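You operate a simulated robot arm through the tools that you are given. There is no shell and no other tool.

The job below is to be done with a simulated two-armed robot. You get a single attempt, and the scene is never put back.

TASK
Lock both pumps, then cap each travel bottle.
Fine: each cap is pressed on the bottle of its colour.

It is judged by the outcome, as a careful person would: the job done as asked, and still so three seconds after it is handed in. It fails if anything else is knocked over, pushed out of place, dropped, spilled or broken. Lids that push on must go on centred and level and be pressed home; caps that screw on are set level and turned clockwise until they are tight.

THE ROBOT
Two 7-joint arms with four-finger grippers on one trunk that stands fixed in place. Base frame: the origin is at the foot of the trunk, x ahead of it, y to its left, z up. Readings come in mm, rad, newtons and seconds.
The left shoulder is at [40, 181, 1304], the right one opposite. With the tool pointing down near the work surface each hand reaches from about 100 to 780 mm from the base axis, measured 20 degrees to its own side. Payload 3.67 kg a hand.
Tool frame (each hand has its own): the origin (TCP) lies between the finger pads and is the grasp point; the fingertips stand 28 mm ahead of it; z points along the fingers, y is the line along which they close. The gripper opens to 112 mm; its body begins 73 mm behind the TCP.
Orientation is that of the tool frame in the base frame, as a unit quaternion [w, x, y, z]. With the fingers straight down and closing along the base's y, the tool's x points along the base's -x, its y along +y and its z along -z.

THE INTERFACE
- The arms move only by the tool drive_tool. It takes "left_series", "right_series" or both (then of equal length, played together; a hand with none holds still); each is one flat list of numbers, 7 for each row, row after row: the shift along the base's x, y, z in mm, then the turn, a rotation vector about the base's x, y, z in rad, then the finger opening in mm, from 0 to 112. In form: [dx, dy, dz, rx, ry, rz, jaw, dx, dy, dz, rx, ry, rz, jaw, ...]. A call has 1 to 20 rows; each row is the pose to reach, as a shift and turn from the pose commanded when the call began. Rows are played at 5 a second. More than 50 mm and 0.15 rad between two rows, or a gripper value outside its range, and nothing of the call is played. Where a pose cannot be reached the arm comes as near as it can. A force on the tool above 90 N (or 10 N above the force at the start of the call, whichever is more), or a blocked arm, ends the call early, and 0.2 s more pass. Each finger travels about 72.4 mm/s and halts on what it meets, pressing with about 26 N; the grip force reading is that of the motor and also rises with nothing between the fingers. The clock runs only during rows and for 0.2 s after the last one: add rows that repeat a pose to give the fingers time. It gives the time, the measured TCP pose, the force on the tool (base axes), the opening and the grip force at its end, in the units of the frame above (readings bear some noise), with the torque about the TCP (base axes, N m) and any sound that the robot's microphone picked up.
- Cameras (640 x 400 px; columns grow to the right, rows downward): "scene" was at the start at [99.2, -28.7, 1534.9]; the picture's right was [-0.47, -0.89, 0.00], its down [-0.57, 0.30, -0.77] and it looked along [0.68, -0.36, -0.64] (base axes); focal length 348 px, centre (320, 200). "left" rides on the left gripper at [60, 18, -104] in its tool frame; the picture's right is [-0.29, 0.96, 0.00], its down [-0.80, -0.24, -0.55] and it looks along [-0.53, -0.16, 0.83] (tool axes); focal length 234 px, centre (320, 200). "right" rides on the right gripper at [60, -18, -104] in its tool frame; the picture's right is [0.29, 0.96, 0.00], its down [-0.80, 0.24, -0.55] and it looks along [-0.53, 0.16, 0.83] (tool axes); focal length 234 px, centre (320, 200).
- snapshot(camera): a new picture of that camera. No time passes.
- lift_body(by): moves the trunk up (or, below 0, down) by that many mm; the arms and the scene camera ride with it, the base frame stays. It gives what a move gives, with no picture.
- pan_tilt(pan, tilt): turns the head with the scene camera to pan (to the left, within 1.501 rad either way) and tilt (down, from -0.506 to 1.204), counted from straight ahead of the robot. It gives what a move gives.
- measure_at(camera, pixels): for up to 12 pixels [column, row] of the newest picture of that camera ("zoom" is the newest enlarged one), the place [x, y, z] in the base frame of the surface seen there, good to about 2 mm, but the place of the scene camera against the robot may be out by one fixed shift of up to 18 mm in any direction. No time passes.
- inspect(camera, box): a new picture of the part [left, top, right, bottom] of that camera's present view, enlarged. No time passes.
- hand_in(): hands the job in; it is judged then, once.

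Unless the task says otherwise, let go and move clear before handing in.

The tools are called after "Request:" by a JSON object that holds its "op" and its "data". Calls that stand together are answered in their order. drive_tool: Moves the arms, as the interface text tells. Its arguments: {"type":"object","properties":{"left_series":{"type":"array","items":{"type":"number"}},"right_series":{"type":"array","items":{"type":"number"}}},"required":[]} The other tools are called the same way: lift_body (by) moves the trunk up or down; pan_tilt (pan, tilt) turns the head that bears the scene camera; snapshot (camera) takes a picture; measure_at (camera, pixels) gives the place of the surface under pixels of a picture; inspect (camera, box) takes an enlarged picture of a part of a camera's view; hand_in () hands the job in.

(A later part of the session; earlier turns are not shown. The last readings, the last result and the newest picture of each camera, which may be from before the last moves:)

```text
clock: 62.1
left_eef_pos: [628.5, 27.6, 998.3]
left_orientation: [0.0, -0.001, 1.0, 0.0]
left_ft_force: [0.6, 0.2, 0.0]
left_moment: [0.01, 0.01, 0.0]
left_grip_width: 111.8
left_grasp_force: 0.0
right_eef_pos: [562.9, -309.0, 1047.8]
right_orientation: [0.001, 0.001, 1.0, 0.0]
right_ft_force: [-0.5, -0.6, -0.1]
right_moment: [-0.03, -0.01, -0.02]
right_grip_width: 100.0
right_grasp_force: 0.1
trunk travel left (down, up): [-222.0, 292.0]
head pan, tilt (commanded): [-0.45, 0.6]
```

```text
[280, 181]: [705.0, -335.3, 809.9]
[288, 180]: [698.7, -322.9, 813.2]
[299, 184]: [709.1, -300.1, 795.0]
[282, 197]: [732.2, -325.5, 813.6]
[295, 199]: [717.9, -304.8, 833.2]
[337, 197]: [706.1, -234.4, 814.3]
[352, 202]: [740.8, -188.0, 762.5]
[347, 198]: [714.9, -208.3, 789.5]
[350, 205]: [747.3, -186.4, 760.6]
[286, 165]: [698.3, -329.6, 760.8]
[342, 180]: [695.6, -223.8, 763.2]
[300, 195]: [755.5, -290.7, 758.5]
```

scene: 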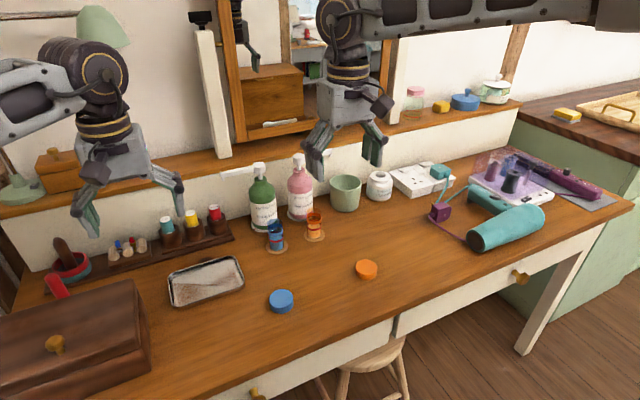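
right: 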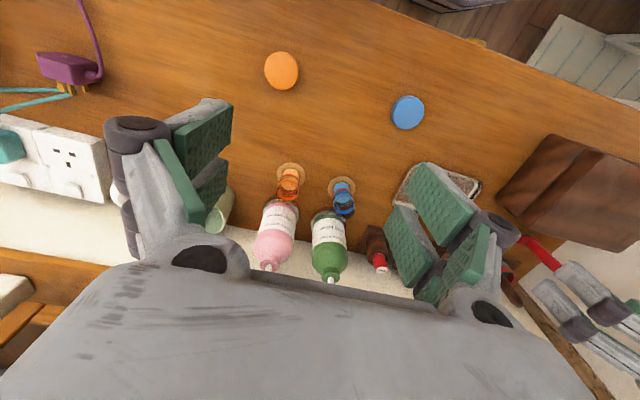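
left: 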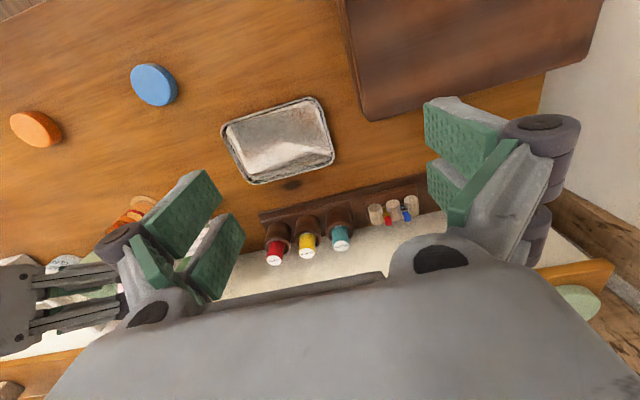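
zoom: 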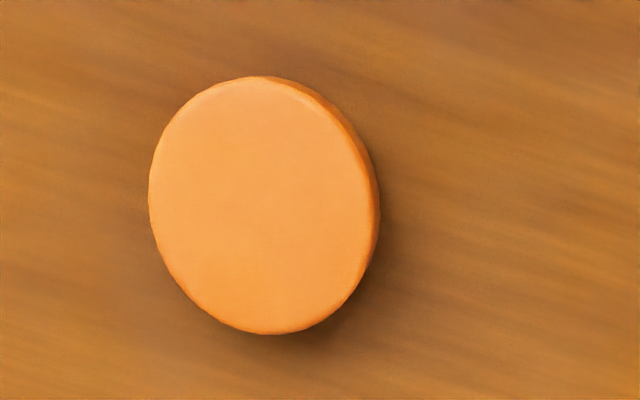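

Caps: 46 mm dia, 20 mm tall, at (550,-369) and (549,-171); bottles (≈35 mm dia, top z≈833) at about (715,-320) orange and (714.5,-219) blue. I'll lower the trunk 125 mm to test tool-down reach over the bottles.

Request:
{"op": "lift_body", "data": {"by": -125}}

Request:
{"op": "drive_tool", "data": {"right_series": [30, 0, 10, 0, 0, 0, 60, 65, -5, 20, 0, 0, 0, 60, 100, -10, 20, 0, 0, 0, 60, 130, -11, 20, 0, 0, 0, 60, 152, -11, 20, 0, 0, 0, 60, 152, -11, 20, 0, 0, 0, 60]}}

Request:
{"op": "snapshot", "data": {"camera": "right"}}

Request:
{"op": "snapshot", "data": {"camera": "scene"}}

```text
clock: 63.6
left_eef_pos: [629.5, 28.9, 873.1]
left_orientation: [-0.001, -0.001, 1.0, 0.0]
left_ft_force: [-0.8, -0.9, -0.5]
left_moment: [0.01, -0.02, -0.03]
left_grip_width: 111.9
left_grasp_force: 0.1
right_eef_pos: [564.8, -309.0, 920.5]
right_orientation: [0.001, 0.001, 1.0, -0.002]
right_ft_force: [-0.2, -0.1, 1.0]
right_moment: [0.03, 0.02, 0.02]
right_grip_width: 99.8
right_grasp_force: 0.0
trunk travel left (down, up): [-97.0, 417.0]
head pan, tilt (commanded): [-0.45, 0.6]
```

```text
clock: 65.0
left_eef_pos: [628.3, 29.3, 873.2]
left_orientation: [0.0, 0.0, 1.0, 0.0]
left_ft_force: [-0.1, 0.3, 1.0]
left_moment: [0.01, 0.01, 0.0]
left_grip_width: 111.9
left_grasp_force: 0.1
right_eef_pos: [710.6, -321.5, 941.9]
right_orientation: [0.001, 0.001, 1.0, 0.0]
right_ft_force: [-0.2, 0.1, -0.2]
right_moment: [0.01, 0.01, -0.03]
right_grip_width: 60.0
right_grasp_force: 0.1
right hand out of reach, approached as far as the arm can: row 5, 6
trunk travel left (down, up): [-97.0, 417.0]
head pan, tilt (commanded): [-0.45, 0.6]
```

```text
taken
```

right: 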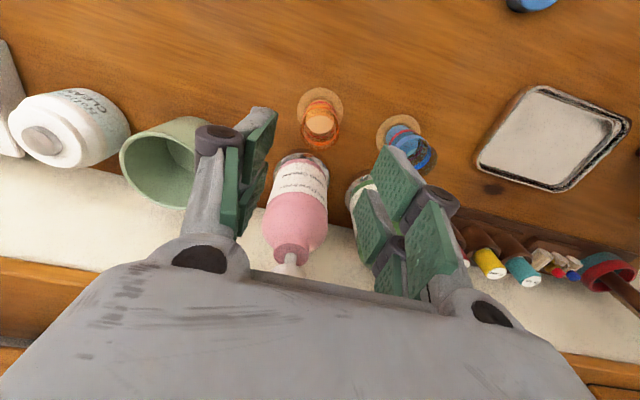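

```text
taken
```

scene: 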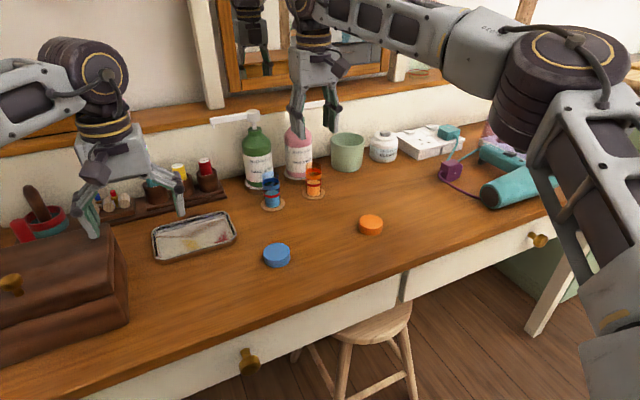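

Tool-down reach stalls at x≈711 at z 942, just 4 mm short. Testing lower (z≈878, fingertips still above the bottle's rim) where reach should be better.

Request:
{"op": "drive_tool", "data": {"right_series": [0, 1, -20, 0, 0, 0, 60, 2, 1, -45, 0, 0, 0, 60, 5, 1, -64, 0, 0, 0, 60, 5, 1, -64, 0, 0, 0, 60]}}

Request:
{"op": "snapshot", "data": {"camera": "right"}}

Request:
{"op": "inspect", "data": {"camera": "scene", "box": [200, 60, 380, 220]}}

```text
clock: 66.0
left_eef_pos: [629.2, 31.1, 873.1]
left_orientation: [0.0, -0.001, 1.0, 0.001]
left_ft_force: [0.4, -0.3, -0.6]
left_moment: [0.02, 0.02, 0.03]
left_grip_width: 112.2
left_grasp_force: 0.0
right_eef_pos: [717.1, -320.5, 876.3]
right_orientation: [0.0, 0.001, 1.0, -0.002]
right_ft_force: [-0.1, 0.7, -0.3]
right_moment: [-0.03, 0.0, 0.03]
right_grip_width: 60.2
right_grasp_force: 0.2
trunk travel left (down, up): [-97.0, 417.0]
head pan, tilt (commanded): [-0.45, 0.6]
```

```text
taken
```

right: 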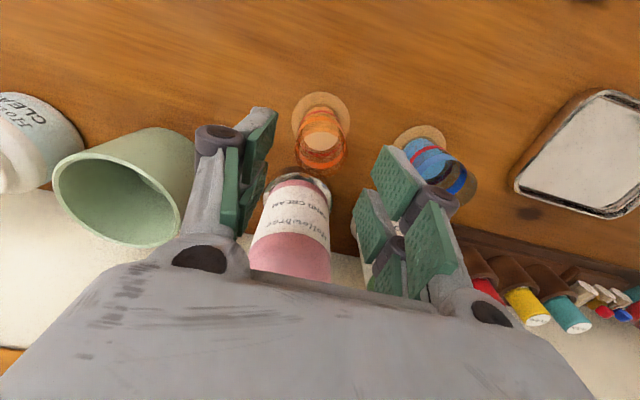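

```text
2.50 times, centred on (290, 140) of scene
```

zoom: 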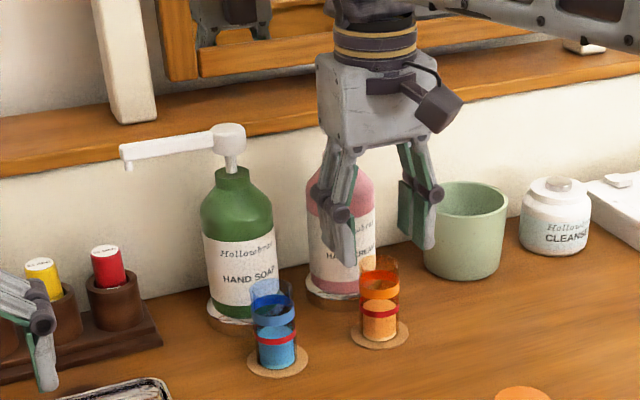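

Reached (717,-320,876) straight down with no clipping, so this trunk height works for capping. Refining the orange bottle's centre from this close view.

Request:
{"op": "inspect", "data": {"camera": "right", "box": [280, 80, 370, 190]}}

Request:
{"op": "inspect", "data": {"camera": "right", "box": [380, 110, 480, 210]}}

Request:
{"op": "measure_at", "data": {"camera": "right", "pixels": [[300, 148], [344, 152], [322, 141], [320, 166], [305, 130], [340, 135], [321, 97], [321, 140], [298, 115], [345, 118]]}}

```text
3.64 times, centred on (325, 135) of right
```

zoom: 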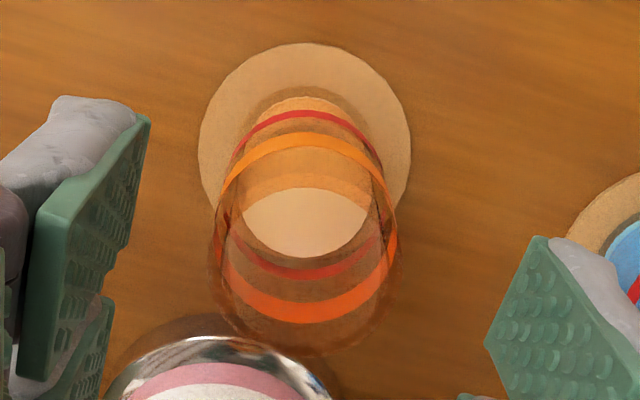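

```text
4.00 times, centred on (430, 160) of right
```

zoom: 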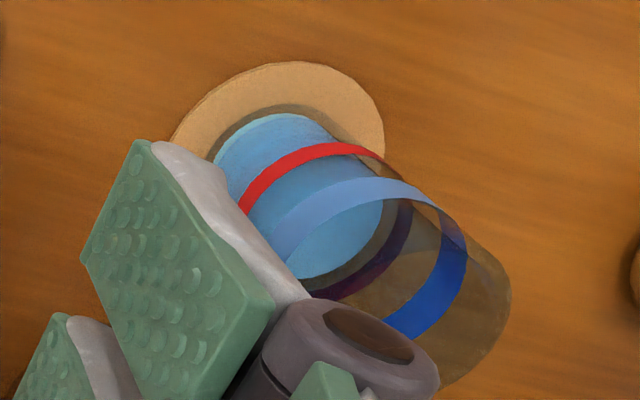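

```text
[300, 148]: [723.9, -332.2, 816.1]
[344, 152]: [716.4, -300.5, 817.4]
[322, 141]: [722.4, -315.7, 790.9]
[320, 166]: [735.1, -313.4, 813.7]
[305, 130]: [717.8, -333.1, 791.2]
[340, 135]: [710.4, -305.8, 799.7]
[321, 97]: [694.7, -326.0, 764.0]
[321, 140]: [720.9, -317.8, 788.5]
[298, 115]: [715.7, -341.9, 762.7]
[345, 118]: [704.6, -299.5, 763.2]
```

By ray geometry the orange bottle's axis lies about (-2.4,+0.7) mm from the present TCP, i.e. ≈(714.3,-319.8). Now I'll move the right hand over the orange cap at (550,-369) and look down at it.

Request:
{"op": "drive_tool", "data": {"right_series": [-35, -10, 10, 0, 0, 0, 60, -75, -22, 10, 0, 0, 0, 75, -115, -34, 0, 0, 0, 0, 75, -150, -44, -15, 0, 0, 0, 75, -166, -48.5, -28, 0, 0, 0, 75, -166, -48.5, -28, 0, 0, 0, 75]}}

Request:
{"op": "snapshot", "data": {"camera": "right"}}

Request:
{"op": "inspect", "data": {"camera": "right", "box": [260, 110, 380, 230]}}

```text
clock: 67.4
left_eef_pos: [628.7, 30.2, 873.5]
left_orientation: [0.0, -0.001, 1.0, 0.0]
left_ft_force: [-0.2, -0.8, -0.8]
left_moment: [-0.02, -0.04, -0.01]
left_grip_width: 112.2
left_grasp_force: 0.0
right_eef_pos: [550.5, -366.9, 846.7]
right_orientation: [0.0, 0.001, 1.0, 0.0]
right_ft_force: [0.3, 0.2, 1.2]
right_moment: [0.0, 0.0, 0.03]
right_grip_width: 75.1
right_grasp_force: 0.1
trunk travel left (down, up): [-97.0, 417.0]
head pan, tilt (commanded): [-0.45, 0.6]
```

```text
taken
```

right: 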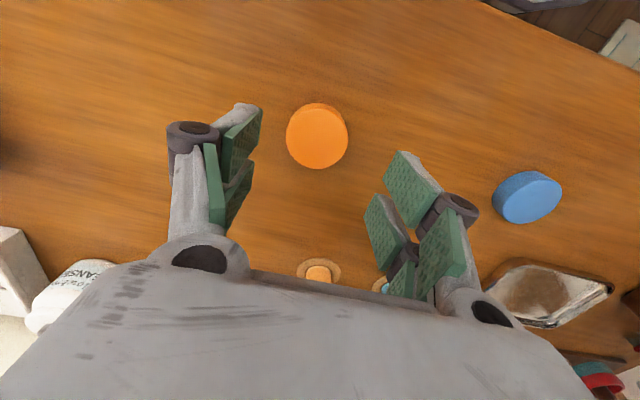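

```text
3.33 times, centred on (320, 170) of right
```

zoom: 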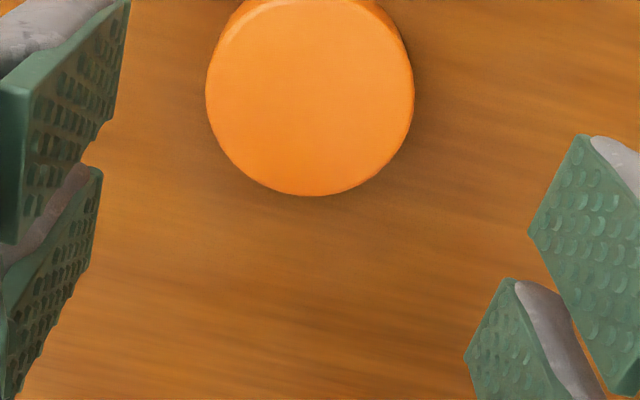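

Request:
{"op": "inspect", "data": {"camera": "right", "box": [270, 90, 370, 180]}}

Request:
{"op": "measure_at", "data": {"camera": "right", "pixels": [[317, 136], [289, 137], [345, 137], [317, 107], [317, 166], [300, 115], [335, 157]]}}

```text
4.44 times, centred on (320, 135) of right
```

zoom: 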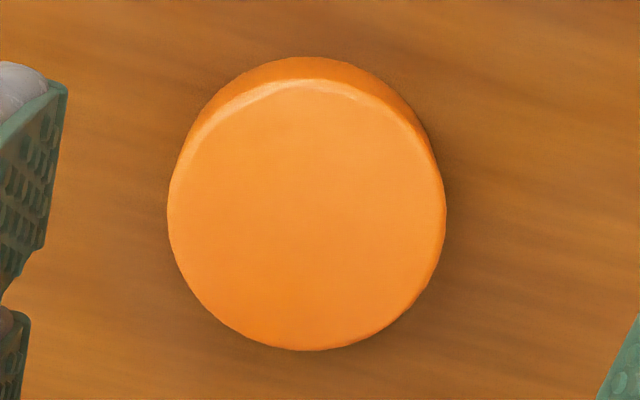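

```text
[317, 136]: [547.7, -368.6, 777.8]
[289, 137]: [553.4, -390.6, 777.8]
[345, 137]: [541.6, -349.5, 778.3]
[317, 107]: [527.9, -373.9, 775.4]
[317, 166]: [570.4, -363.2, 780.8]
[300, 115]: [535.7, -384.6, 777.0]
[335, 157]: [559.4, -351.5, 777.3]
```

Cap centre is at about TCP+(-2.5,-2.5). Correcting and descending most of the way first.

Request:
{"op": "drive_tool", "data": {"right_series": [-2.5, -2.5, 0, 0, 0, 0, 75, -2.5, -2.5, -20, 0, 0, 0, 75, -2.5, -2.5, -40, 0, 0, 0, 75, -2.5, -2.5, -40, 0, 0, 0, 75]}}

Request:
{"op": "drive_tool", "data": {"right_series": [0, 0, 0, 0, 0, 0, 75]}}

Request:
{"op": "inspect", "data": {"camera": "right", "box": [230, 90, 410, 230]}}

```text
clock: 68.4
left_eef_pos: [628.6, 29.7, 872.7]
left_orientation: [0.0, -0.001, 1.0, 0.0]
left_ft_force: [0.0, 0.2, 0.3]
left_moment: [-0.02, -0.01, 0.03]
left_grip_width: 111.8
left_grasp_force: 0.0
right_eef_pos: [548.5, -370.3, 807.6]
right_orientation: [0.0, 0.002, 1.0, -0.001]
right_ft_force: [0.1, -0.6, -0.6]
right_moment: [-0.03, -0.02, -0.04]
right_grip_width: 75.1
right_grasp_force: 0.1
trunk travel left (down, up): [-97.0, 417.0]
head pan, tilt (commanded): [-0.45, 0.6]
```

```text
clock: 68.8
left_eef_pos: [627.7, 29.4, 873.1]
left_orientation: [0.0, -0.001, 1.0, 0.0]
left_ft_force: [0.2, 0.6, 0.1]
left_moment: [-0.01, -0.01, -0.02]
left_grip_width: 111.9
left_grasp_force: 0.0
right_eef_pos: [547.0, -369.5, 807.5]
right_orientation: [0.0, 0.001, 1.0, -0.002]
right_ft_force: [1.4, 0.5, -0.5]
right_moment: [0.03, 0.03, -0.01]
right_grip_width: 75.0
right_grasp_force: 0.0
trunk travel left (down, up): [-97.0, 417.0]
head pan, tilt (commanded): [-0.45, 0.6]
```

```text
2.86 times, centred on (320, 160) of right
```

zoom: 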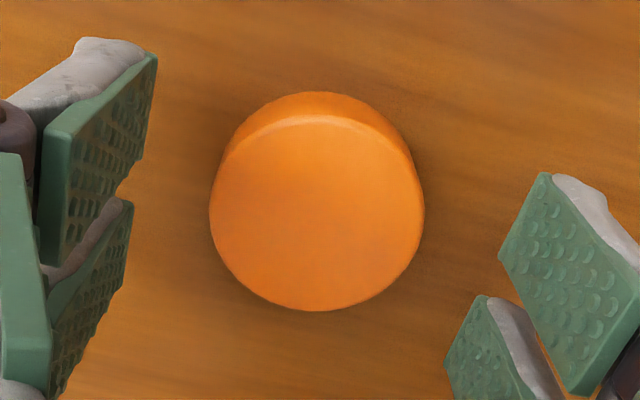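

Centred within a millimetre. Descending to TCP z≈790.5 and closing on the orange cap.

Request:
{"op": "drive_tool", "data": {"right_series": [0, -0.5, -9, 0, 0, 0, 75, 0, -0.5, -17, 0, 0, 0, 75, 0, -0.5, -17, 0, 0, 0, 60, 0, -0.5, -17, 0, 0, 0, 44, 0, -0.5, -17, 0, 0, 0, 40, 0, -0.5, -17, 0, 0, 0, 40]}}

Request:
{"op": "snapshot", "data": {"camera": "right"}}

Request:
{"op": "inspect", "data": {"camera": "scene", "box": [310, 150, 430, 260]}}

```text
clock: 70.2
left_eef_pos: [628.9, 29.8, 872.6]
left_orientation: [0.0, -0.001, 1.0, 0.0]
left_ft_force: [-0.7, -0.3, 0.5]
left_moment: [0.03, 0.01, 0.03]
left_grip_width: 112.1
left_grasp_force: 0.1
right_eef_pos: [547.0, -371.1, 792.2]
right_orientation: [0.0, 0.0, 1.0, -0.001]
right_ft_force: [-0.9, 0.8, 0.8]
right_moment: [0.01, 0.02, 0.01]
right_grip_width: 44.6
right_grasp_force: 25.8
trunk travel left (down, up): [-97.0, 417.0]
head pan, tilt (commanded): [-0.45, 0.6]
```

```text
taken
```

right: 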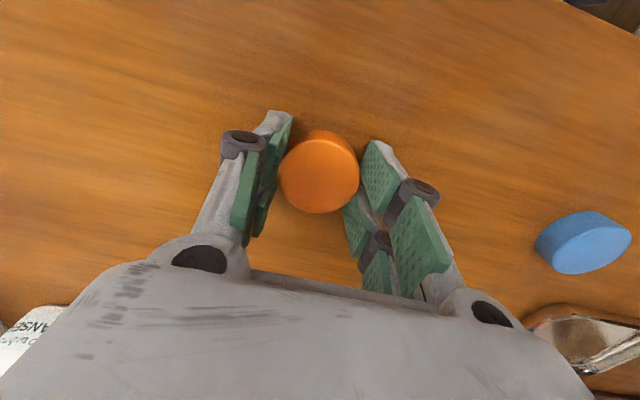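

```text
3.64 times, centred on (370, 205) of scene
```

zoom: 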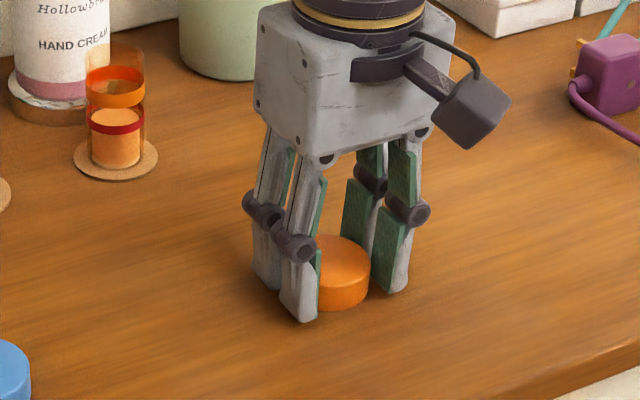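

The orange cap is gripped (width 44.6, 26 N). Lifting it and checking how it sits in the fingers.

Request:
{"op": "drive_tool", "data": {"right_series": [0, 0, 20, 0, 0, 0, 40, 0, 0, 50, 0, 0, 0, 40, 0, 0, 85, 0, 0, 0, 40, 0, 0, 100, 0, 0, 0, 40, 0, 0, 100, 0, 0, 0, 40]}}

Request:
{"op": "inspect", "data": {"camera": "right", "box": [230, 90, 410, 230]}}

Request:
{"op": "inspect", "data": {"camera": "scene", "box": [300, 60, 440, 220]}}

```text
clock: 71.4
left_eef_pos: [629.0, 30.2, 872.6]
left_orientation: [0.0, -0.001, 1.0, 0.0]
left_ft_force: [-0.2, 0.1, 0.8]
left_moment: [-0.01, 0.0, 0.02]
left_grip_width: 111.8
left_grasp_force: 0.0
right_eef_pos: [546.6, -372.5, 891.8]
right_orientation: [0.0, 0.001, 1.0, -0.001]
right_ft_force: [0.5, 0.4, -0.7]
right_moment: [0.0, -0.01, 0.01]
right_grip_width: 44.3
right_grasp_force: 25.5
trunk travel left (down, up): [-97.0, 417.0]
head pan, tilt (commanded): [-0.45, 0.6]
```

```text
2.86 times, centred on (320, 160) of right
```

zoom: 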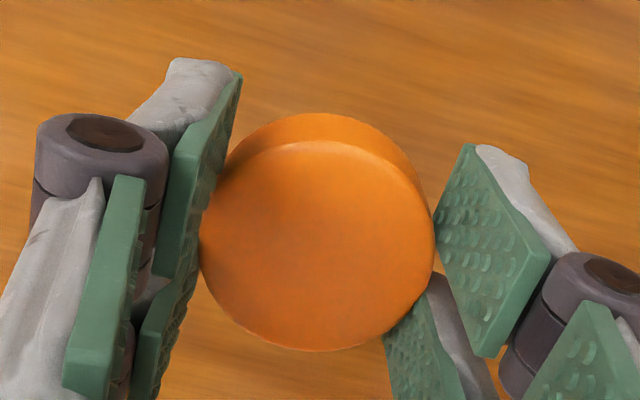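

```text
2.50 times, centred on (370, 140) of scene
```

zoom: 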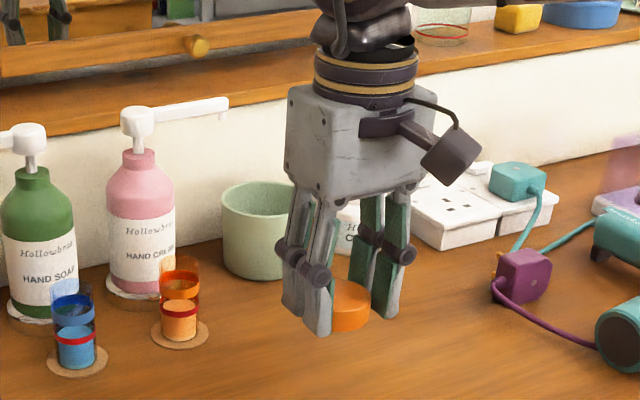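

The cap hangs level. I'll measure its centre in the grip with the right camera to get its exact offset from the TCP.

Request:
{"op": "inspect", "data": {"camera": "right", "box": [270, 120, 370, 220]}}

Request:
{"op": "measure_at", "data": {"camera": "right", "pixels": [[319, 175], [285, 176], [354, 176], [319, 143], [319, 209], [295, 152], [343, 198], [295, 198], [343, 152]]}}

Request:
{"op": "drive_tool", "data": {"right_series": [0, 0, 0, 0, 0, 0, 40]}}

```text
4.00 times, centred on (320, 170) of right
```

zoom: 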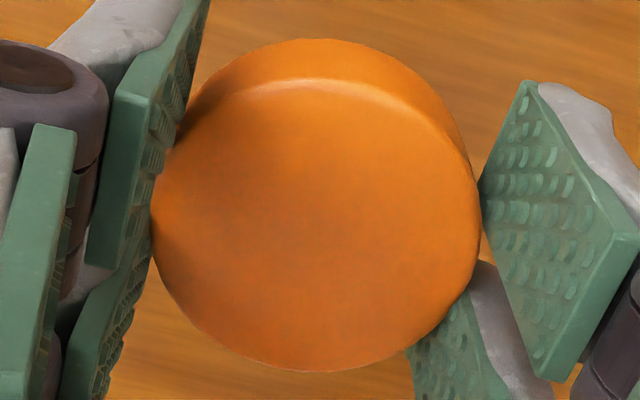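

```text
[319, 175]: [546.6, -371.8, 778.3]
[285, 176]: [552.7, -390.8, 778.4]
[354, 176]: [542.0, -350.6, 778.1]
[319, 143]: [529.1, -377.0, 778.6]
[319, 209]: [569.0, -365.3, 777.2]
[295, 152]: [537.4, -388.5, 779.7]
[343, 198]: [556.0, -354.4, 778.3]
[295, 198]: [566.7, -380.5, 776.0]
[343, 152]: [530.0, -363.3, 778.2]
```

```text
clock: 71.8
left_eef_pos: [628.6, 30.7, 873.5]
left_orientation: [0.0, -0.001, 1.0, 0.001]
left_ft_force: [0.2, 0.0, 0.2]
left_moment: [0.0, 0.0, 0.02]
left_grip_width: 112.2
left_grasp_force: 0.0
right_eef_pos: [545.7, -372.2, 891.7]
right_orientation: [0.0, 0.0, 1.0, -0.001]
right_ft_force: [-0.8, 0.1, 0.4]
right_moment: [0.03, -0.02, -0.02]
right_grip_width: 44.4
right_grasp_force: 26.2
trunk travel left (down, up): [-97.0, 417.0]
head pan, tilt (commanded): [-0.45, 0.6]
```

In the grip the cap is centred on the TCP within about 1 mm. I'll raise the hand another 100 mm so the bottles show below the cap in the view, and re-measure the bottle rings.

Request:
{"op": "drive_tool", "data": {"right_series": [0, 0, 40, 0, 0, 0, 40, 0, 20, 80, 0, 0, 0, 40, 0, 40, 105, 0, 0, 0, 40, 0, 40, 105, 0, 0, 0, 40]}}

Request:
{"op": "snapshot", "data": {"camera": "right"}}

Request:
{"op": "inspect", "data": {"camera": "right", "box": [270, 190, 400, 270]}}

```text
clock: 72.8
left_eef_pos: [628.6, 29.6, 871.7]
left_orientation: [0.001, -0.001, 1.0, -0.001]
left_ft_force: [0.0, 0.5, 0.0]
left_moment: [0.05, 0.0, -0.03]
left_grip_width: 111.8
left_grasp_force: 0.0
right_eef_pos: [546.3, -334.9, 997.3]
right_orientation: [0.0, 0.0, 1.0, 0.001]
right_ft_force: [0.4, 0.3, -0.2]
right_moment: [0.02, 0.0, -0.02]
right_grip_width: 44.5
right_grasp_force: 26.2
trunk travel left (down, up): [-97.0, 417.0]
head pan, tilt (commanded): [-0.45, 0.6]
```

```text
taken
```

right: 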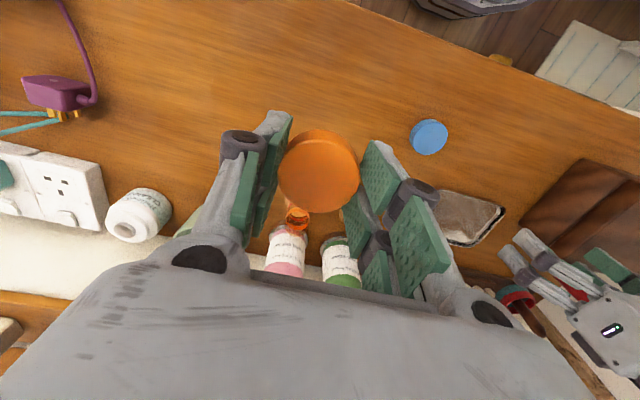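

```text
4.92 times, centred on (335, 230) of right
```

zoom: 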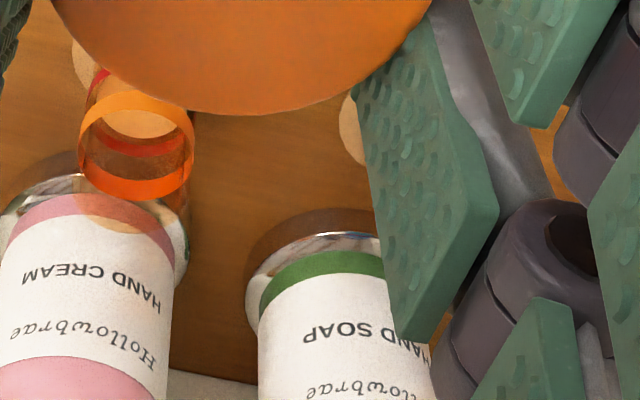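

Request:
{"op": "measure_at", "data": {"camera": "zoom", "pixels": [[137, 102], [115, 104], [160, 105], [135, 187], [115, 183], [158, 185], [84, 133], [88, 140], [189, 140], [186, 150], [140, 95], [140, 195]]}}

Request:
{"op": "measure_at", "data": {"camera": "right", "pixels": [[319, 172], [281, 172], [358, 172], [319, 212], [300, 205], [340, 205], [319, 140], [428, 136]]}}

```text
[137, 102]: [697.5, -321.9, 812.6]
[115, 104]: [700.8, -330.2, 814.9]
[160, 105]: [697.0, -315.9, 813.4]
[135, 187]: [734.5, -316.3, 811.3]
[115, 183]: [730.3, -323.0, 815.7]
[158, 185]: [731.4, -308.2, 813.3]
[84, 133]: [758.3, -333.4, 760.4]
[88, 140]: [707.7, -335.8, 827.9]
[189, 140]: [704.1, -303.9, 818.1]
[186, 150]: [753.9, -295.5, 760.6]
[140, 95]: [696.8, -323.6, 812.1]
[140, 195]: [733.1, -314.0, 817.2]
```

```text
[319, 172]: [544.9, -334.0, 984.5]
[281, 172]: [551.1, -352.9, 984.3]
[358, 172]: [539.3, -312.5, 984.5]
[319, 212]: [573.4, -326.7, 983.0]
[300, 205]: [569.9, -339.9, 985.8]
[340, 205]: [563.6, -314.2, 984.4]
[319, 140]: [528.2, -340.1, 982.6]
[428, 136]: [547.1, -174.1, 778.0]
```

Ring fit gives the orange bottle's axis at about (715.4,-318.6), ring radius ≈18.4; the cap sits about +0.8 mm in x from the TCP. Moving the cap above the bottle with ~20 mm to spare.

Request:
{"op": "drive_tool", "data": {"right_series": [20, 3, -40, 0, 0, 0, 40, 55, 6, -75, 0, 0, 0, 40, 95, 9, -106, 0, 0, 0, 40, 130, 12, -106, 0, 0, 0, 40, 158, 13.3, -106, 0, 0, 0, 40, 167.7, 13.3, -106, 0, 0, 0, 40, 167.7, 13.3, -106, 0, 0, 0, 40]}}

Request:
{"op": "snapshot", "data": {"camera": "right"}}

Request:
{"op": "inspect", "data": {"camera": "scene", "box": [230, 60, 400, 220]}}

Request:
{"op": "snapshot", "data": {"camera": "left"}}

```text
refused: row 3 steps farther than a row can; nothing moved
```

```text
taken
```

right: 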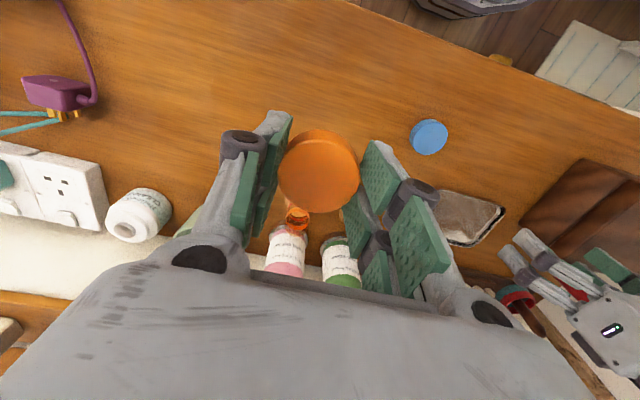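

```text
2.50 times, centred on (315, 140) of scene
```

zoom: 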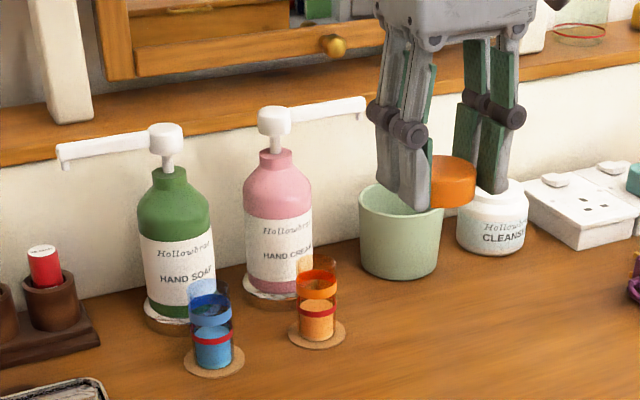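

```text
taken
```

left: 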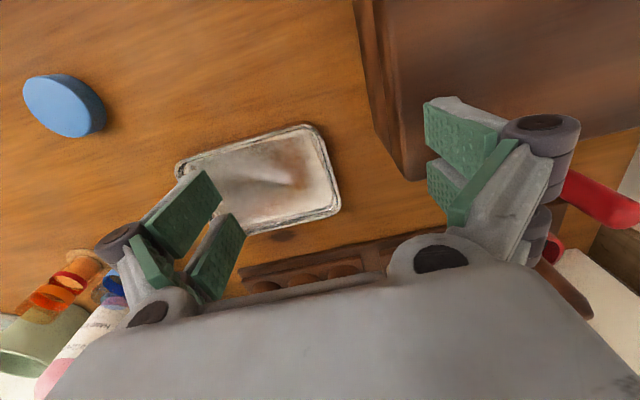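

One step was a hair over 50 mm; nothing moved. Re-sending with smaller steps.

Request:
{"op": "drive_tool", "data": {"right_series": [20, 3, -35, 0, 0, 0, 40, 50, 6, -70, 0, 0, 0, 40, 85, 9, -100, 0, 0, 0, 40, 120, 12, -106, 0, 0, 0, 40, 150, 13.3, -106, 0, 0, 0, 40, 167.7, 13.3, -106, 0, 0, 0, 40, 167.7, 13.3, -106, 0, 0, 0, 40]}}

Request:
{"op": "snapshot", "data": {"camera": "right"}}

Request:
{"op": "inspect", "data": {"camera": "scene", "box": [230, 60, 400, 220]}}

Request:
{"op": "snapshot", "data": {"camera": "left"}}

```text
clock: 74.4
left_eef_pos: [627.3, 29.2, 873.2]
left_orientation: [0.0, -0.001, 1.0, -0.001]
left_ft_force: [0.0, 0.3, 0.2]
left_moment: [-0.04, -0.05, 0.01]
left_grip_width: 111.9
left_grasp_force: 0.2
right_eef_pos: [715.2, -318.0, 889.2]
right_orientation: [0.001, 0.001, 1.0, -0.001]
right_ft_force: [0.0, -0.9, 0.4]
right_moment: [-0.02, 0.0, 0.01]
right_grip_width: 44.4
right_grasp_force: 26.3
trunk travel left (down, up): [-97.0, 417.0]
head pan, tilt (commanded): [-0.45, 0.6]
```

```text
taken
```

right: 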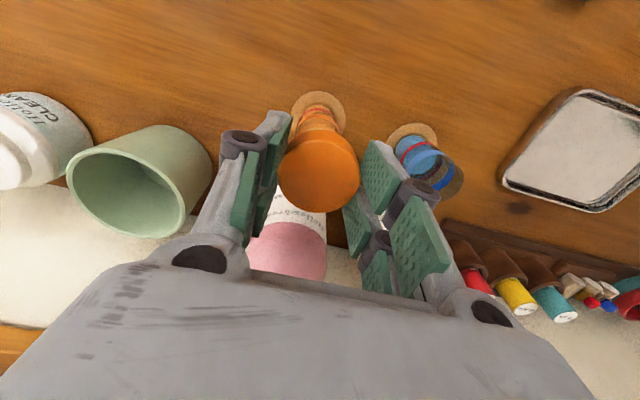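

```text
2.50 times, centred on (315, 140) of scene
```

zoom: 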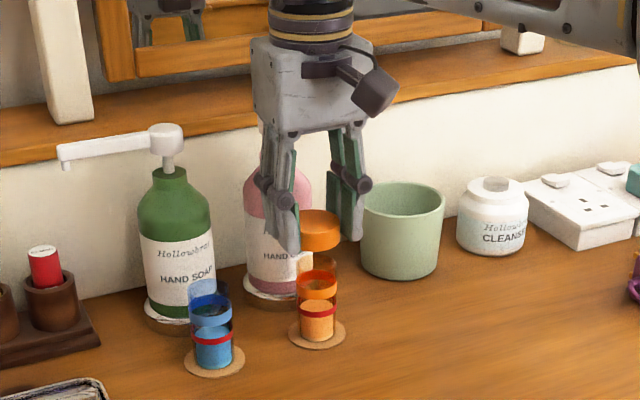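

```text
taken
```

left: 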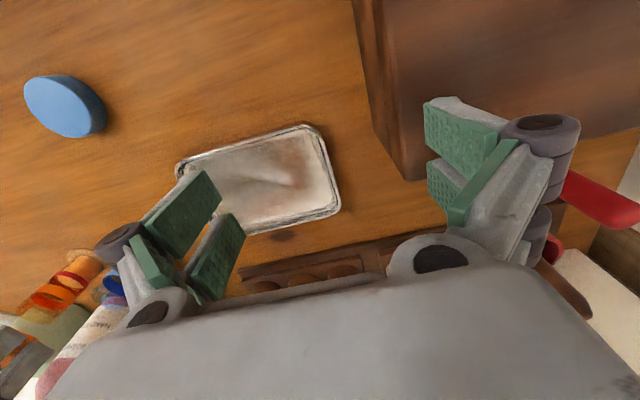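

The cap hovers over the orange bottle at (715,-318,889). Zooming the scene view to compare the cap's column with the bottle's.

Request:
{"op": "inspect", "data": {"camera": "scene", "box": [290, 130, 340, 200]}}

Request:
{"op": "inspect", "data": {"camera": "right", "box": [270, 80, 370, 220]}}

Request:
{"op": "inspect", "data": {"camera": "left", "box": [0, 230, 130, 400]}}

```text
5.71 times, centred on (315, 165) of scene
```

zoom: 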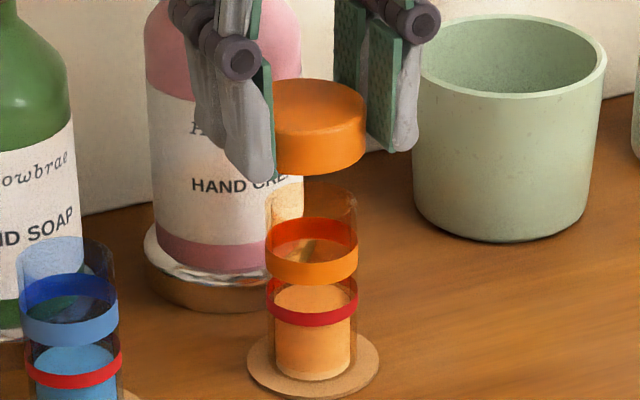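

```text
2.86 times, centred on (320, 150) of right
```

zoom: 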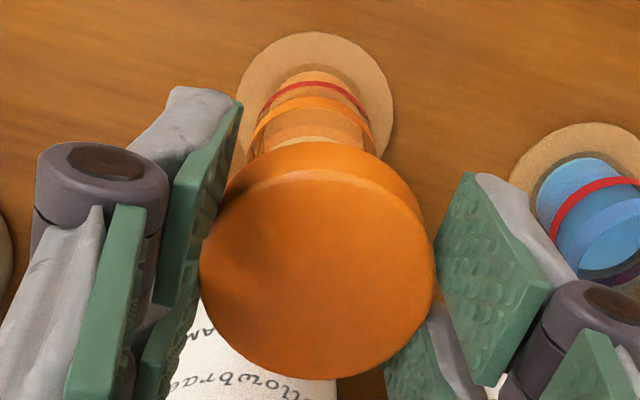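

```text
2.35 times, centred on (65, 315) of left
```

zoom: 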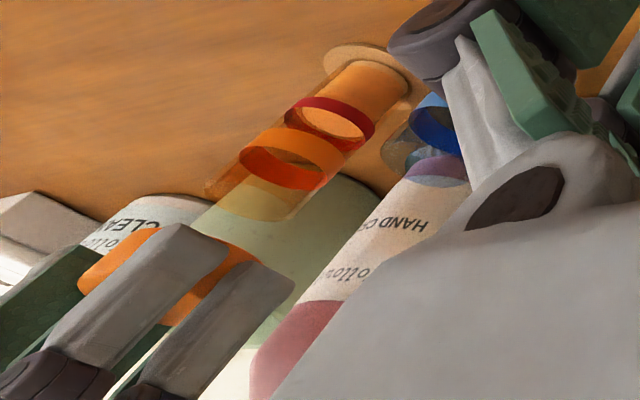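

Both views agree the cap sits about 2.5 mm too far toward +y (cap right edge at zoom 367 versus an expected ≈374). Shifting by (-0.6,-2.5) and rechecking.

Request:
{"op": "drive_tool", "data": {"right_series": [-0.6, -2.5, 0, 0, 0, 0, 40, -0.6, -2.5, -8, 0, 0, 0, 40, -0.6, -2.5, -8, 0, 0, 0, 40]}}

Request:
{"op": "inspect", "data": {"camera": "scene", "box": [290, 130, 340, 200]}}

Request:
{"op": "inspect", "data": {"camera": "right", "box": [270, 80, 370, 220]}}

```text
clock: 75.2
left_eef_pos: [628.5, 29.3, 873.2]
left_orientation: [0.001, 0.0, 1.0, 0.0]
left_ft_force: [0.2, 0.7, 0.1]
left_moment: [0.0, 0.02, -0.02]
left_grip_width: 112.2
left_grasp_force: 0.1
right_eef_pos: [714.4, -319.6, 881.9]
right_orientation: [0.001, 0.0, 1.0, 0.0]
right_ft_force: [-0.6, -0.1, -0.9]
right_moment: [-0.04, -0.01, -0.06]
right_grip_width: 44.4
right_grasp_force: 25.6
trunk travel left (down, up): [-97.0, 417.0]
head pan, tilt (commanded): [-0.45, 0.6]
```

```text
5.71 times, centred on (315, 165) of scene
```

zoom: 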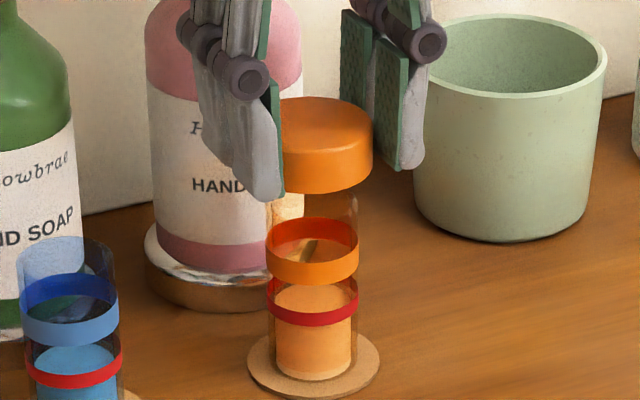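

```text
2.86 times, centred on (320, 150) of right
```

zoom: 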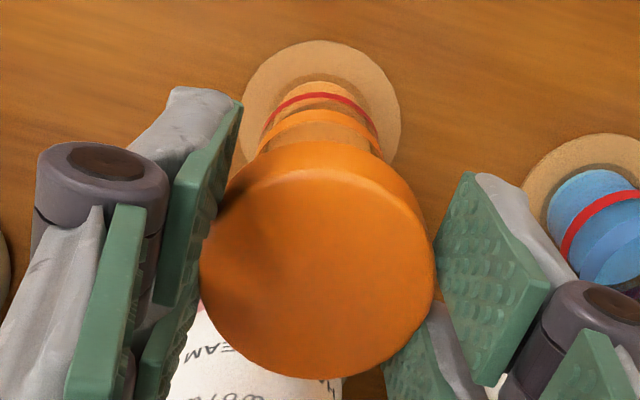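

Cap right edge is at 373 now, as expected for a centred cap; the coaster centre also lines up. Checking the fore-aft (x) alignment with tighter zooms from the right and left cameras.

Request:
{"op": "inspect", "data": {"camera": "right", "box": [290, 90, 350, 140]}}

Request:
{"op": "snapshot", "data": {"camera": "left"}}

Request:
{"op": "inspect", "data": {"camera": "left", "box": [0, 240, 110, 400]}}

```text
8.00 times, centred on (320, 115) of right
```

zoom: 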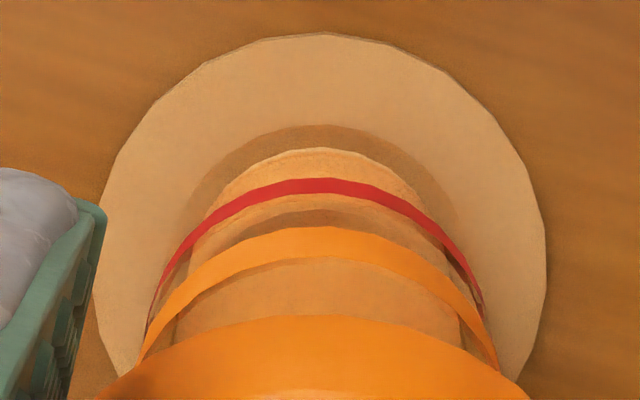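

```text
taken
```

left: 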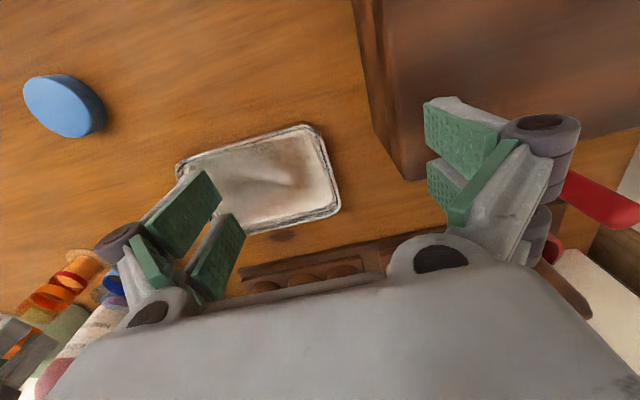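

```text
2.50 times, centred on (55, 320) of left
```

zoom: 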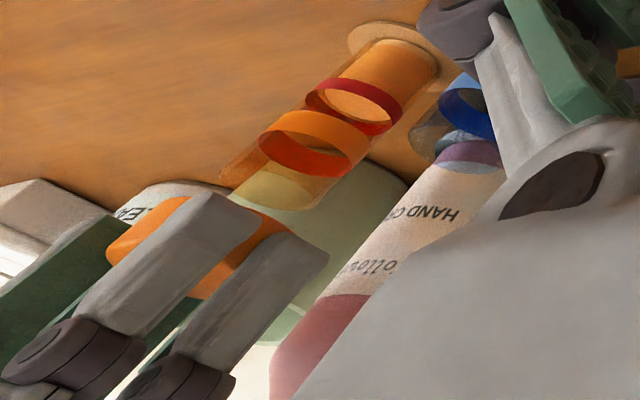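

Fore-aft is within about 1 mm. Lowering the cap toward the rim: 10 mm, then small steps with force readings.

Request:
{"op": "drive_tool", "data": {"right_series": [0, 0, -5, 0, 0, 0, 40, 0, 0, -10, 0, 0, 0, 40, 0, 0, -10, 0, 0, 0, 40]}}

Request:
{"op": "inspect", "data": {"camera": "scene", "box": [295, 145, 335, 195]}}

```text
clock: 76.0
left_eef_pos: [629.3, 29.3, 873.3]
left_orientation: [0.0, -0.001, 1.0, 0.0]
left_ft_force: [0.2, -0.2, -0.3]
left_moment: [-0.01, -0.02, 0.03]
left_grip_width: 111.9
left_grasp_force: 0.0
right_eef_pos: [714.3, -320.1, 873.1]
right_orientation: [0.0, 0.001, 1.0, -0.001]
right_ft_force: [0.4, -0.1, 0.8]
right_moment: [0.01, 0.01, 0.01]
right_grip_width: 44.1
right_grasp_force: 26.1
trunk travel left (down, up): [-97.0, 417.0]
head pan, tilt (commanded): [-0.45, 0.6]
```

```text
8.00 times, centred on (315, 170) of scene
```

zoom: 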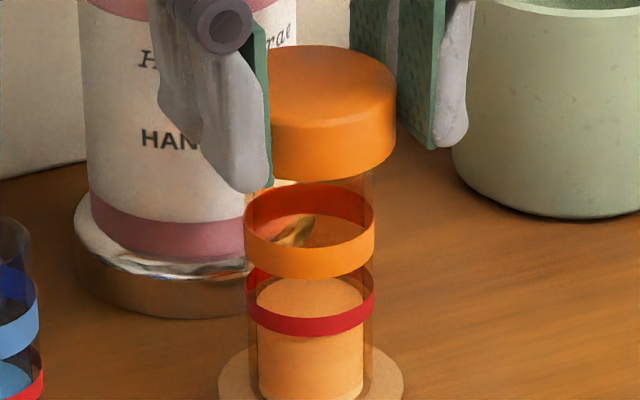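

Cap centre column ≈309 versus the bottle's 309.5: aligned. Lowering in 3 mm steps to touch the rim.

Request:
{"op": "drive_tool", "data": {"right_series": [0, 0, -2, 0, 0, 0, 40, 0, 0, -4, 0, 0, 0, 40, 0, 0, -6, 0, 0, 0, 40, 0, 0, -8, 0, 0, 0, 40]}}

Request:
{"op": "inspect", "data": {"camera": "scene", "box": [295, 145, 335, 195]}}

```text
clock: 77.0
left_eef_pos: [629.3, 29.7, 872.2]
left_orientation: [0.0, 0.0, 1.0, 0.0]
left_ft_force: [0.2, 0.0, -0.5]
left_moment: [0.04, 0.0, 0.01]
left_grip_width: 112.1
left_grasp_force: 0.0
right_eef_pos: [714.1, -319.8, 864.8]
right_orientation: [0.0, 0.002, 1.0, 0.0]
right_ft_force: [-0.5, 0.4, -0.4]
right_moment: [-0.03, -0.01, -0.01]
right_grip_width: 44.1
right_grasp_force: 26.0
trunk travel left (down, up): [-97.0, 417.0]
head pan, tilt (commanded): [-0.45, 0.6]
```

```text
8.00 times, centred on (315, 170) of scene
```

zoom: 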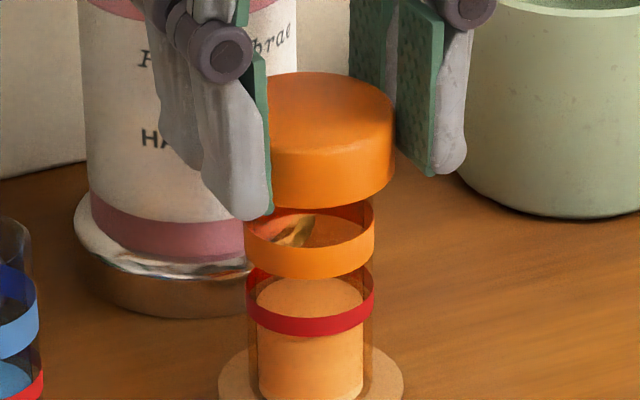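

No force yet; continuing down in small steps.

Request:
{"op": "drive_tool", "data": {"right_series": [0, 0, -1.5, 0, 0, 0, 40, 0, 0, -3, 0, 0, 0, 40, 0, 0, -4.5, 0, 0, 0, 40]}}

Request:
{"op": "drive_tool", "data": {"right_series": [0, 0, -1.5, 0, 0, 0, 40, 0, 0, -3, 0, 0, 0, 40, 0, 0, -4, 0, 0, 0, 40]}}

Request:
{"op": "inspect", "data": {"camera": "scene", "box": [295, 145, 335, 195]}}

```text
clock: 77.8
left_eef_pos: [629.0, 29.3, 873.3]
left_orientation: [0.001, -0.001, 1.0, 0.0]
left_ft_force: [-0.3, -0.6, -0.3]
left_moment: [-0.02, 0.02, -0.02]
left_grip_width: 111.8
left_grasp_force: 0.0
right_eef_pos: [714.3, -320.2, 860.3]
right_orientation: [-0.001, 0.001, 1.0, -0.001]
right_ft_force: [0.1, 0.0, -0.4]
right_moment: [0.01, 0.0, -0.03]
right_grip_width: 44.3
right_grasp_force: 26.4
trunk travel left (down, up): [-97.0, 417.0]
head pan, tilt (commanded): [-0.45, 0.6]
```

```text
clock: 78.6
left_eef_pos: [629.0, 28.6, 872.4]
left_orientation: [0.0, -0.001, 1.0, 0.0]
left_ft_force: [0.4, 0.4, -0.6]
left_moment: [0.01, -0.03, 0.0]
left_grip_width: 112.3
left_grasp_force: 0.1
right_eef_pos: [715.4, -319.3, 855.4]
right_orientation: [0.001, 0.001, 1.0, -0.001]
right_ft_force: [-0.6, 0.4, 0.2]
right_moment: [-0.01, -0.02, 0.0]
right_grip_width: 44.1
right_grasp_force: 26.1
trunk travel left (down, up): [-97.0, 417.0]
head pan, tilt (commanded): [-0.45, 0.6]
```

```text
8.00 times, centred on (315, 170) of scene
```

zoom: 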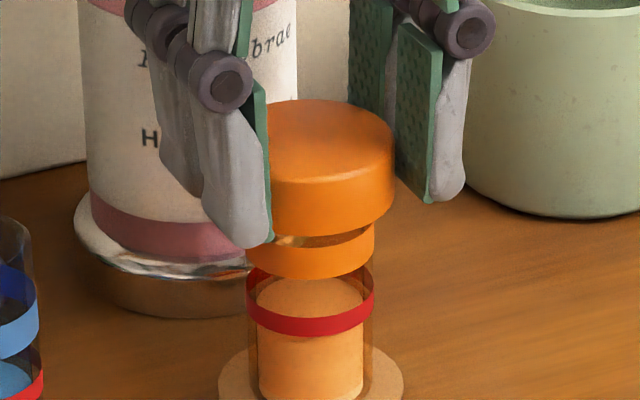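

The cap skirt is already sliding over the rim with no side force. Continuing down; resistance should appear when it seats.

Request:
{"op": "drive_tool", "data": {"right_series": [0, 0, -1, 0, 0, 0, 40, 0, 0, -2, 0, 0, 0, 40, 0, 0, -3, 0, 0, 0, 40, 0, 0, -3, 0, 0, 0, 40]}}

Request:
{"op": "drive_tool", "data": {"right_series": [0, 0, -1, 0, 0, 0, 40, 0, 0, -2, 0, 0, 0, 40, 0, 0, -3, 0, 0, 0, 40, 0, 0, -3, 0, 0, 0, 40]}}

Request:
{"op": "inspect", "data": {"camera": "scene", "box": [295, 145, 335, 195]}}

```text
clock: 79.6
left_eef_pos: [628.2, 28.7, 873.6]
left_orientation: [0.0, -0.001, 1.0, -0.001]
left_ft_force: [0.1, 0.1, -0.3]
left_moment: [-0.03, 0.0, 0.03]
left_grip_width: 112.2
left_grasp_force: 0.0
right_eef_pos: [715.4, -319.2, 853.0]
right_orientation: [0.0, 0.001, 1.0, -0.002]
right_ft_force: [-0.9, 0.3, 0.0]
right_moment: [0.0, 0.0, 0.03]
right_grip_width: 44.0
right_grasp_force: 25.9
trunk travel left (down, up): [-97.0, 417.0]
head pan, tilt (commanded): [-0.45, 0.6]
```

```text
clock: 80.6
left_eef_pos: [628.1, 29.5, 874.1]
left_orientation: [-0.001, -0.001, 1.0, 0.0]
left_ft_force: [0.9, -0.5, 0.0]
left_moment: [-0.01, -0.01, 0.0]
left_grip_width: 111.9
left_grasp_force: 0.1
right_eef_pos: [713.9, -320.1, 852.5]
right_orientation: [0.001, 0.001, 1.0, -0.001]
right_ft_force: [1.2, -2.3, 11.7]
right_moment: [-0.15, -0.16, 0.01]
right_grip_width: 44.2
right_grasp_force: 25.8
trunk travel left (down, up): [-97.0, 417.0]
head pan, tilt (commanded): [-0.45, 0.6]
heard: snap
```

```text
8.00 times, centred on (315, 170) of scene
```

zoom: 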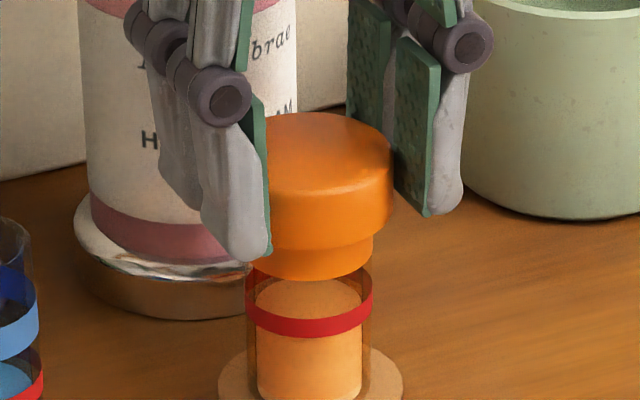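

"Snap" heard with ~12 N: the orange cap clicked on. Opening the fingers slightly to release, then raising straight up.

Request:
{"op": "drive_tool", "data": {"right_series": [0, 0, 0, 0, 0, 0, 50, 0, 0, 0, 0, 0, 0, 64, 0, 0, 1, 0, 0, 0, 64, 0, 0, 15, 0, 0, 0, 64, 0, 0, 40, 0, 0, 0, 64]}}

Request:
{"op": "snapshot", "data": {"camera": "right"}}

Request:
{"op": "inspect", "data": {"camera": "scene", "box": [280, 120, 350, 200]}}

```text
clock: 81.8
left_eef_pos: [627.4, 29.6, 874.0]
left_orientation: [0.0, -0.001, 1.0, 0.0]
left_ft_force: [0.5, 0.0, 0.6]
left_moment: [-0.01, -0.02, 0.02]
left_grip_width: 112.0
left_grasp_force: 0.0
right_eef_pos: [712.9, -320.5, 889.8]
right_orientation: [0.0, -0.001, 1.0, -0.001]
right_ft_force: [0.8, 0.3, 0.7]
right_moment: [-0.04, 0.02, -0.02]
right_grip_width: 63.9
right_grasp_force: 0.0
trunk travel left (down, up): [-97.0, 417.0]
head pan, tilt (commanded): [-0.45, 0.6]
```

```text
taken
```

right: 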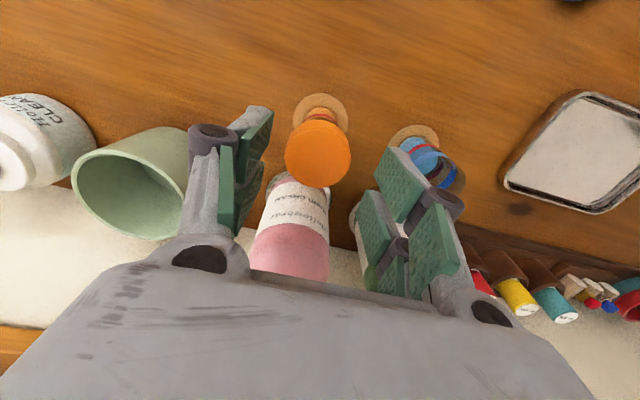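

```text
5.00 times, centred on (315, 160) of scene
```

zoom: 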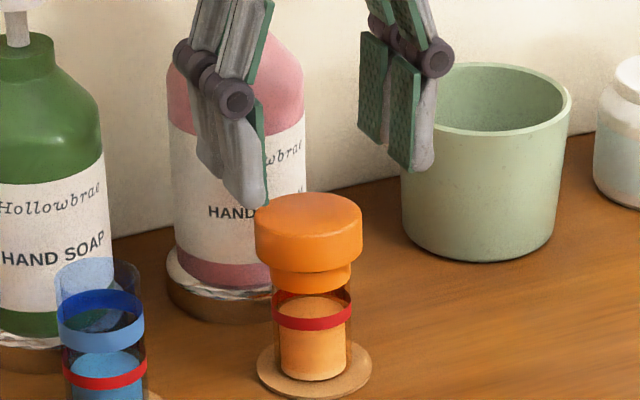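

The cap is on and level. Checking its centring and seating with a close zoom.

Request:
{"op": "inspect", "data": {"camera": "scene", "box": [298, 152, 330, 202]}}

Request:
{"op": "inspect", "data": {"camera": "right", "box": [270, 80, 370, 200]}}

Request:
{"op": "measure_at", "data": {"camera": "right", "pixels": [[318, 153], [288, 153], [348, 155], [318, 123], [318, 184], [299, 131], [338, 175], [298, 176], [340, 132], [427, 165]]}}

```text
8.00 times, centred on (314, 177) of scene
```

zoom: 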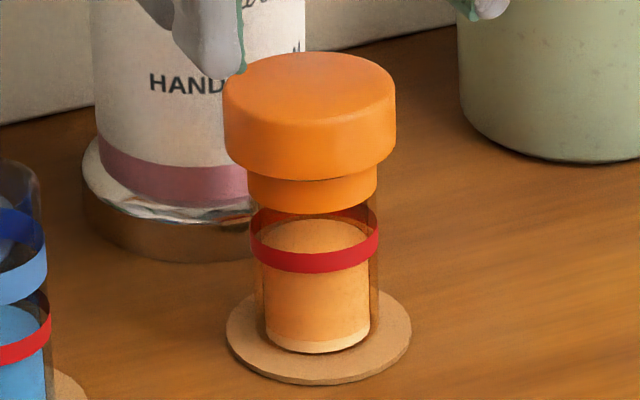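

```text
3.33 times, centred on (320, 140) of right
```

zoom: 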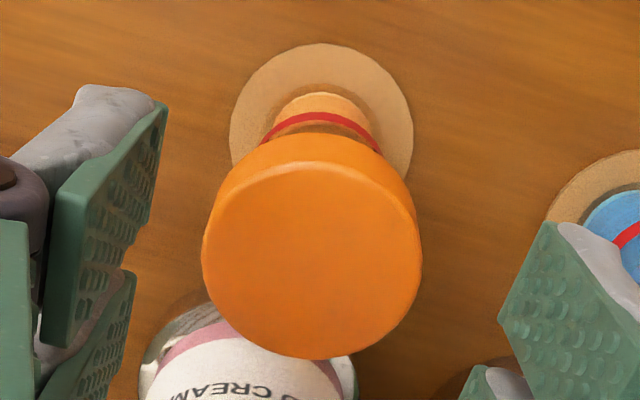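

```text
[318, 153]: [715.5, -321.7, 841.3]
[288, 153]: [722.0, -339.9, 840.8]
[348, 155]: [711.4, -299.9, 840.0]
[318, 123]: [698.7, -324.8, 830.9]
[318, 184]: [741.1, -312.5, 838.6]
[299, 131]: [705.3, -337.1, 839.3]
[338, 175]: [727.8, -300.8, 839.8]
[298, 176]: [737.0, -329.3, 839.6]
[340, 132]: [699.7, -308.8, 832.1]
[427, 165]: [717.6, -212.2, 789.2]
```

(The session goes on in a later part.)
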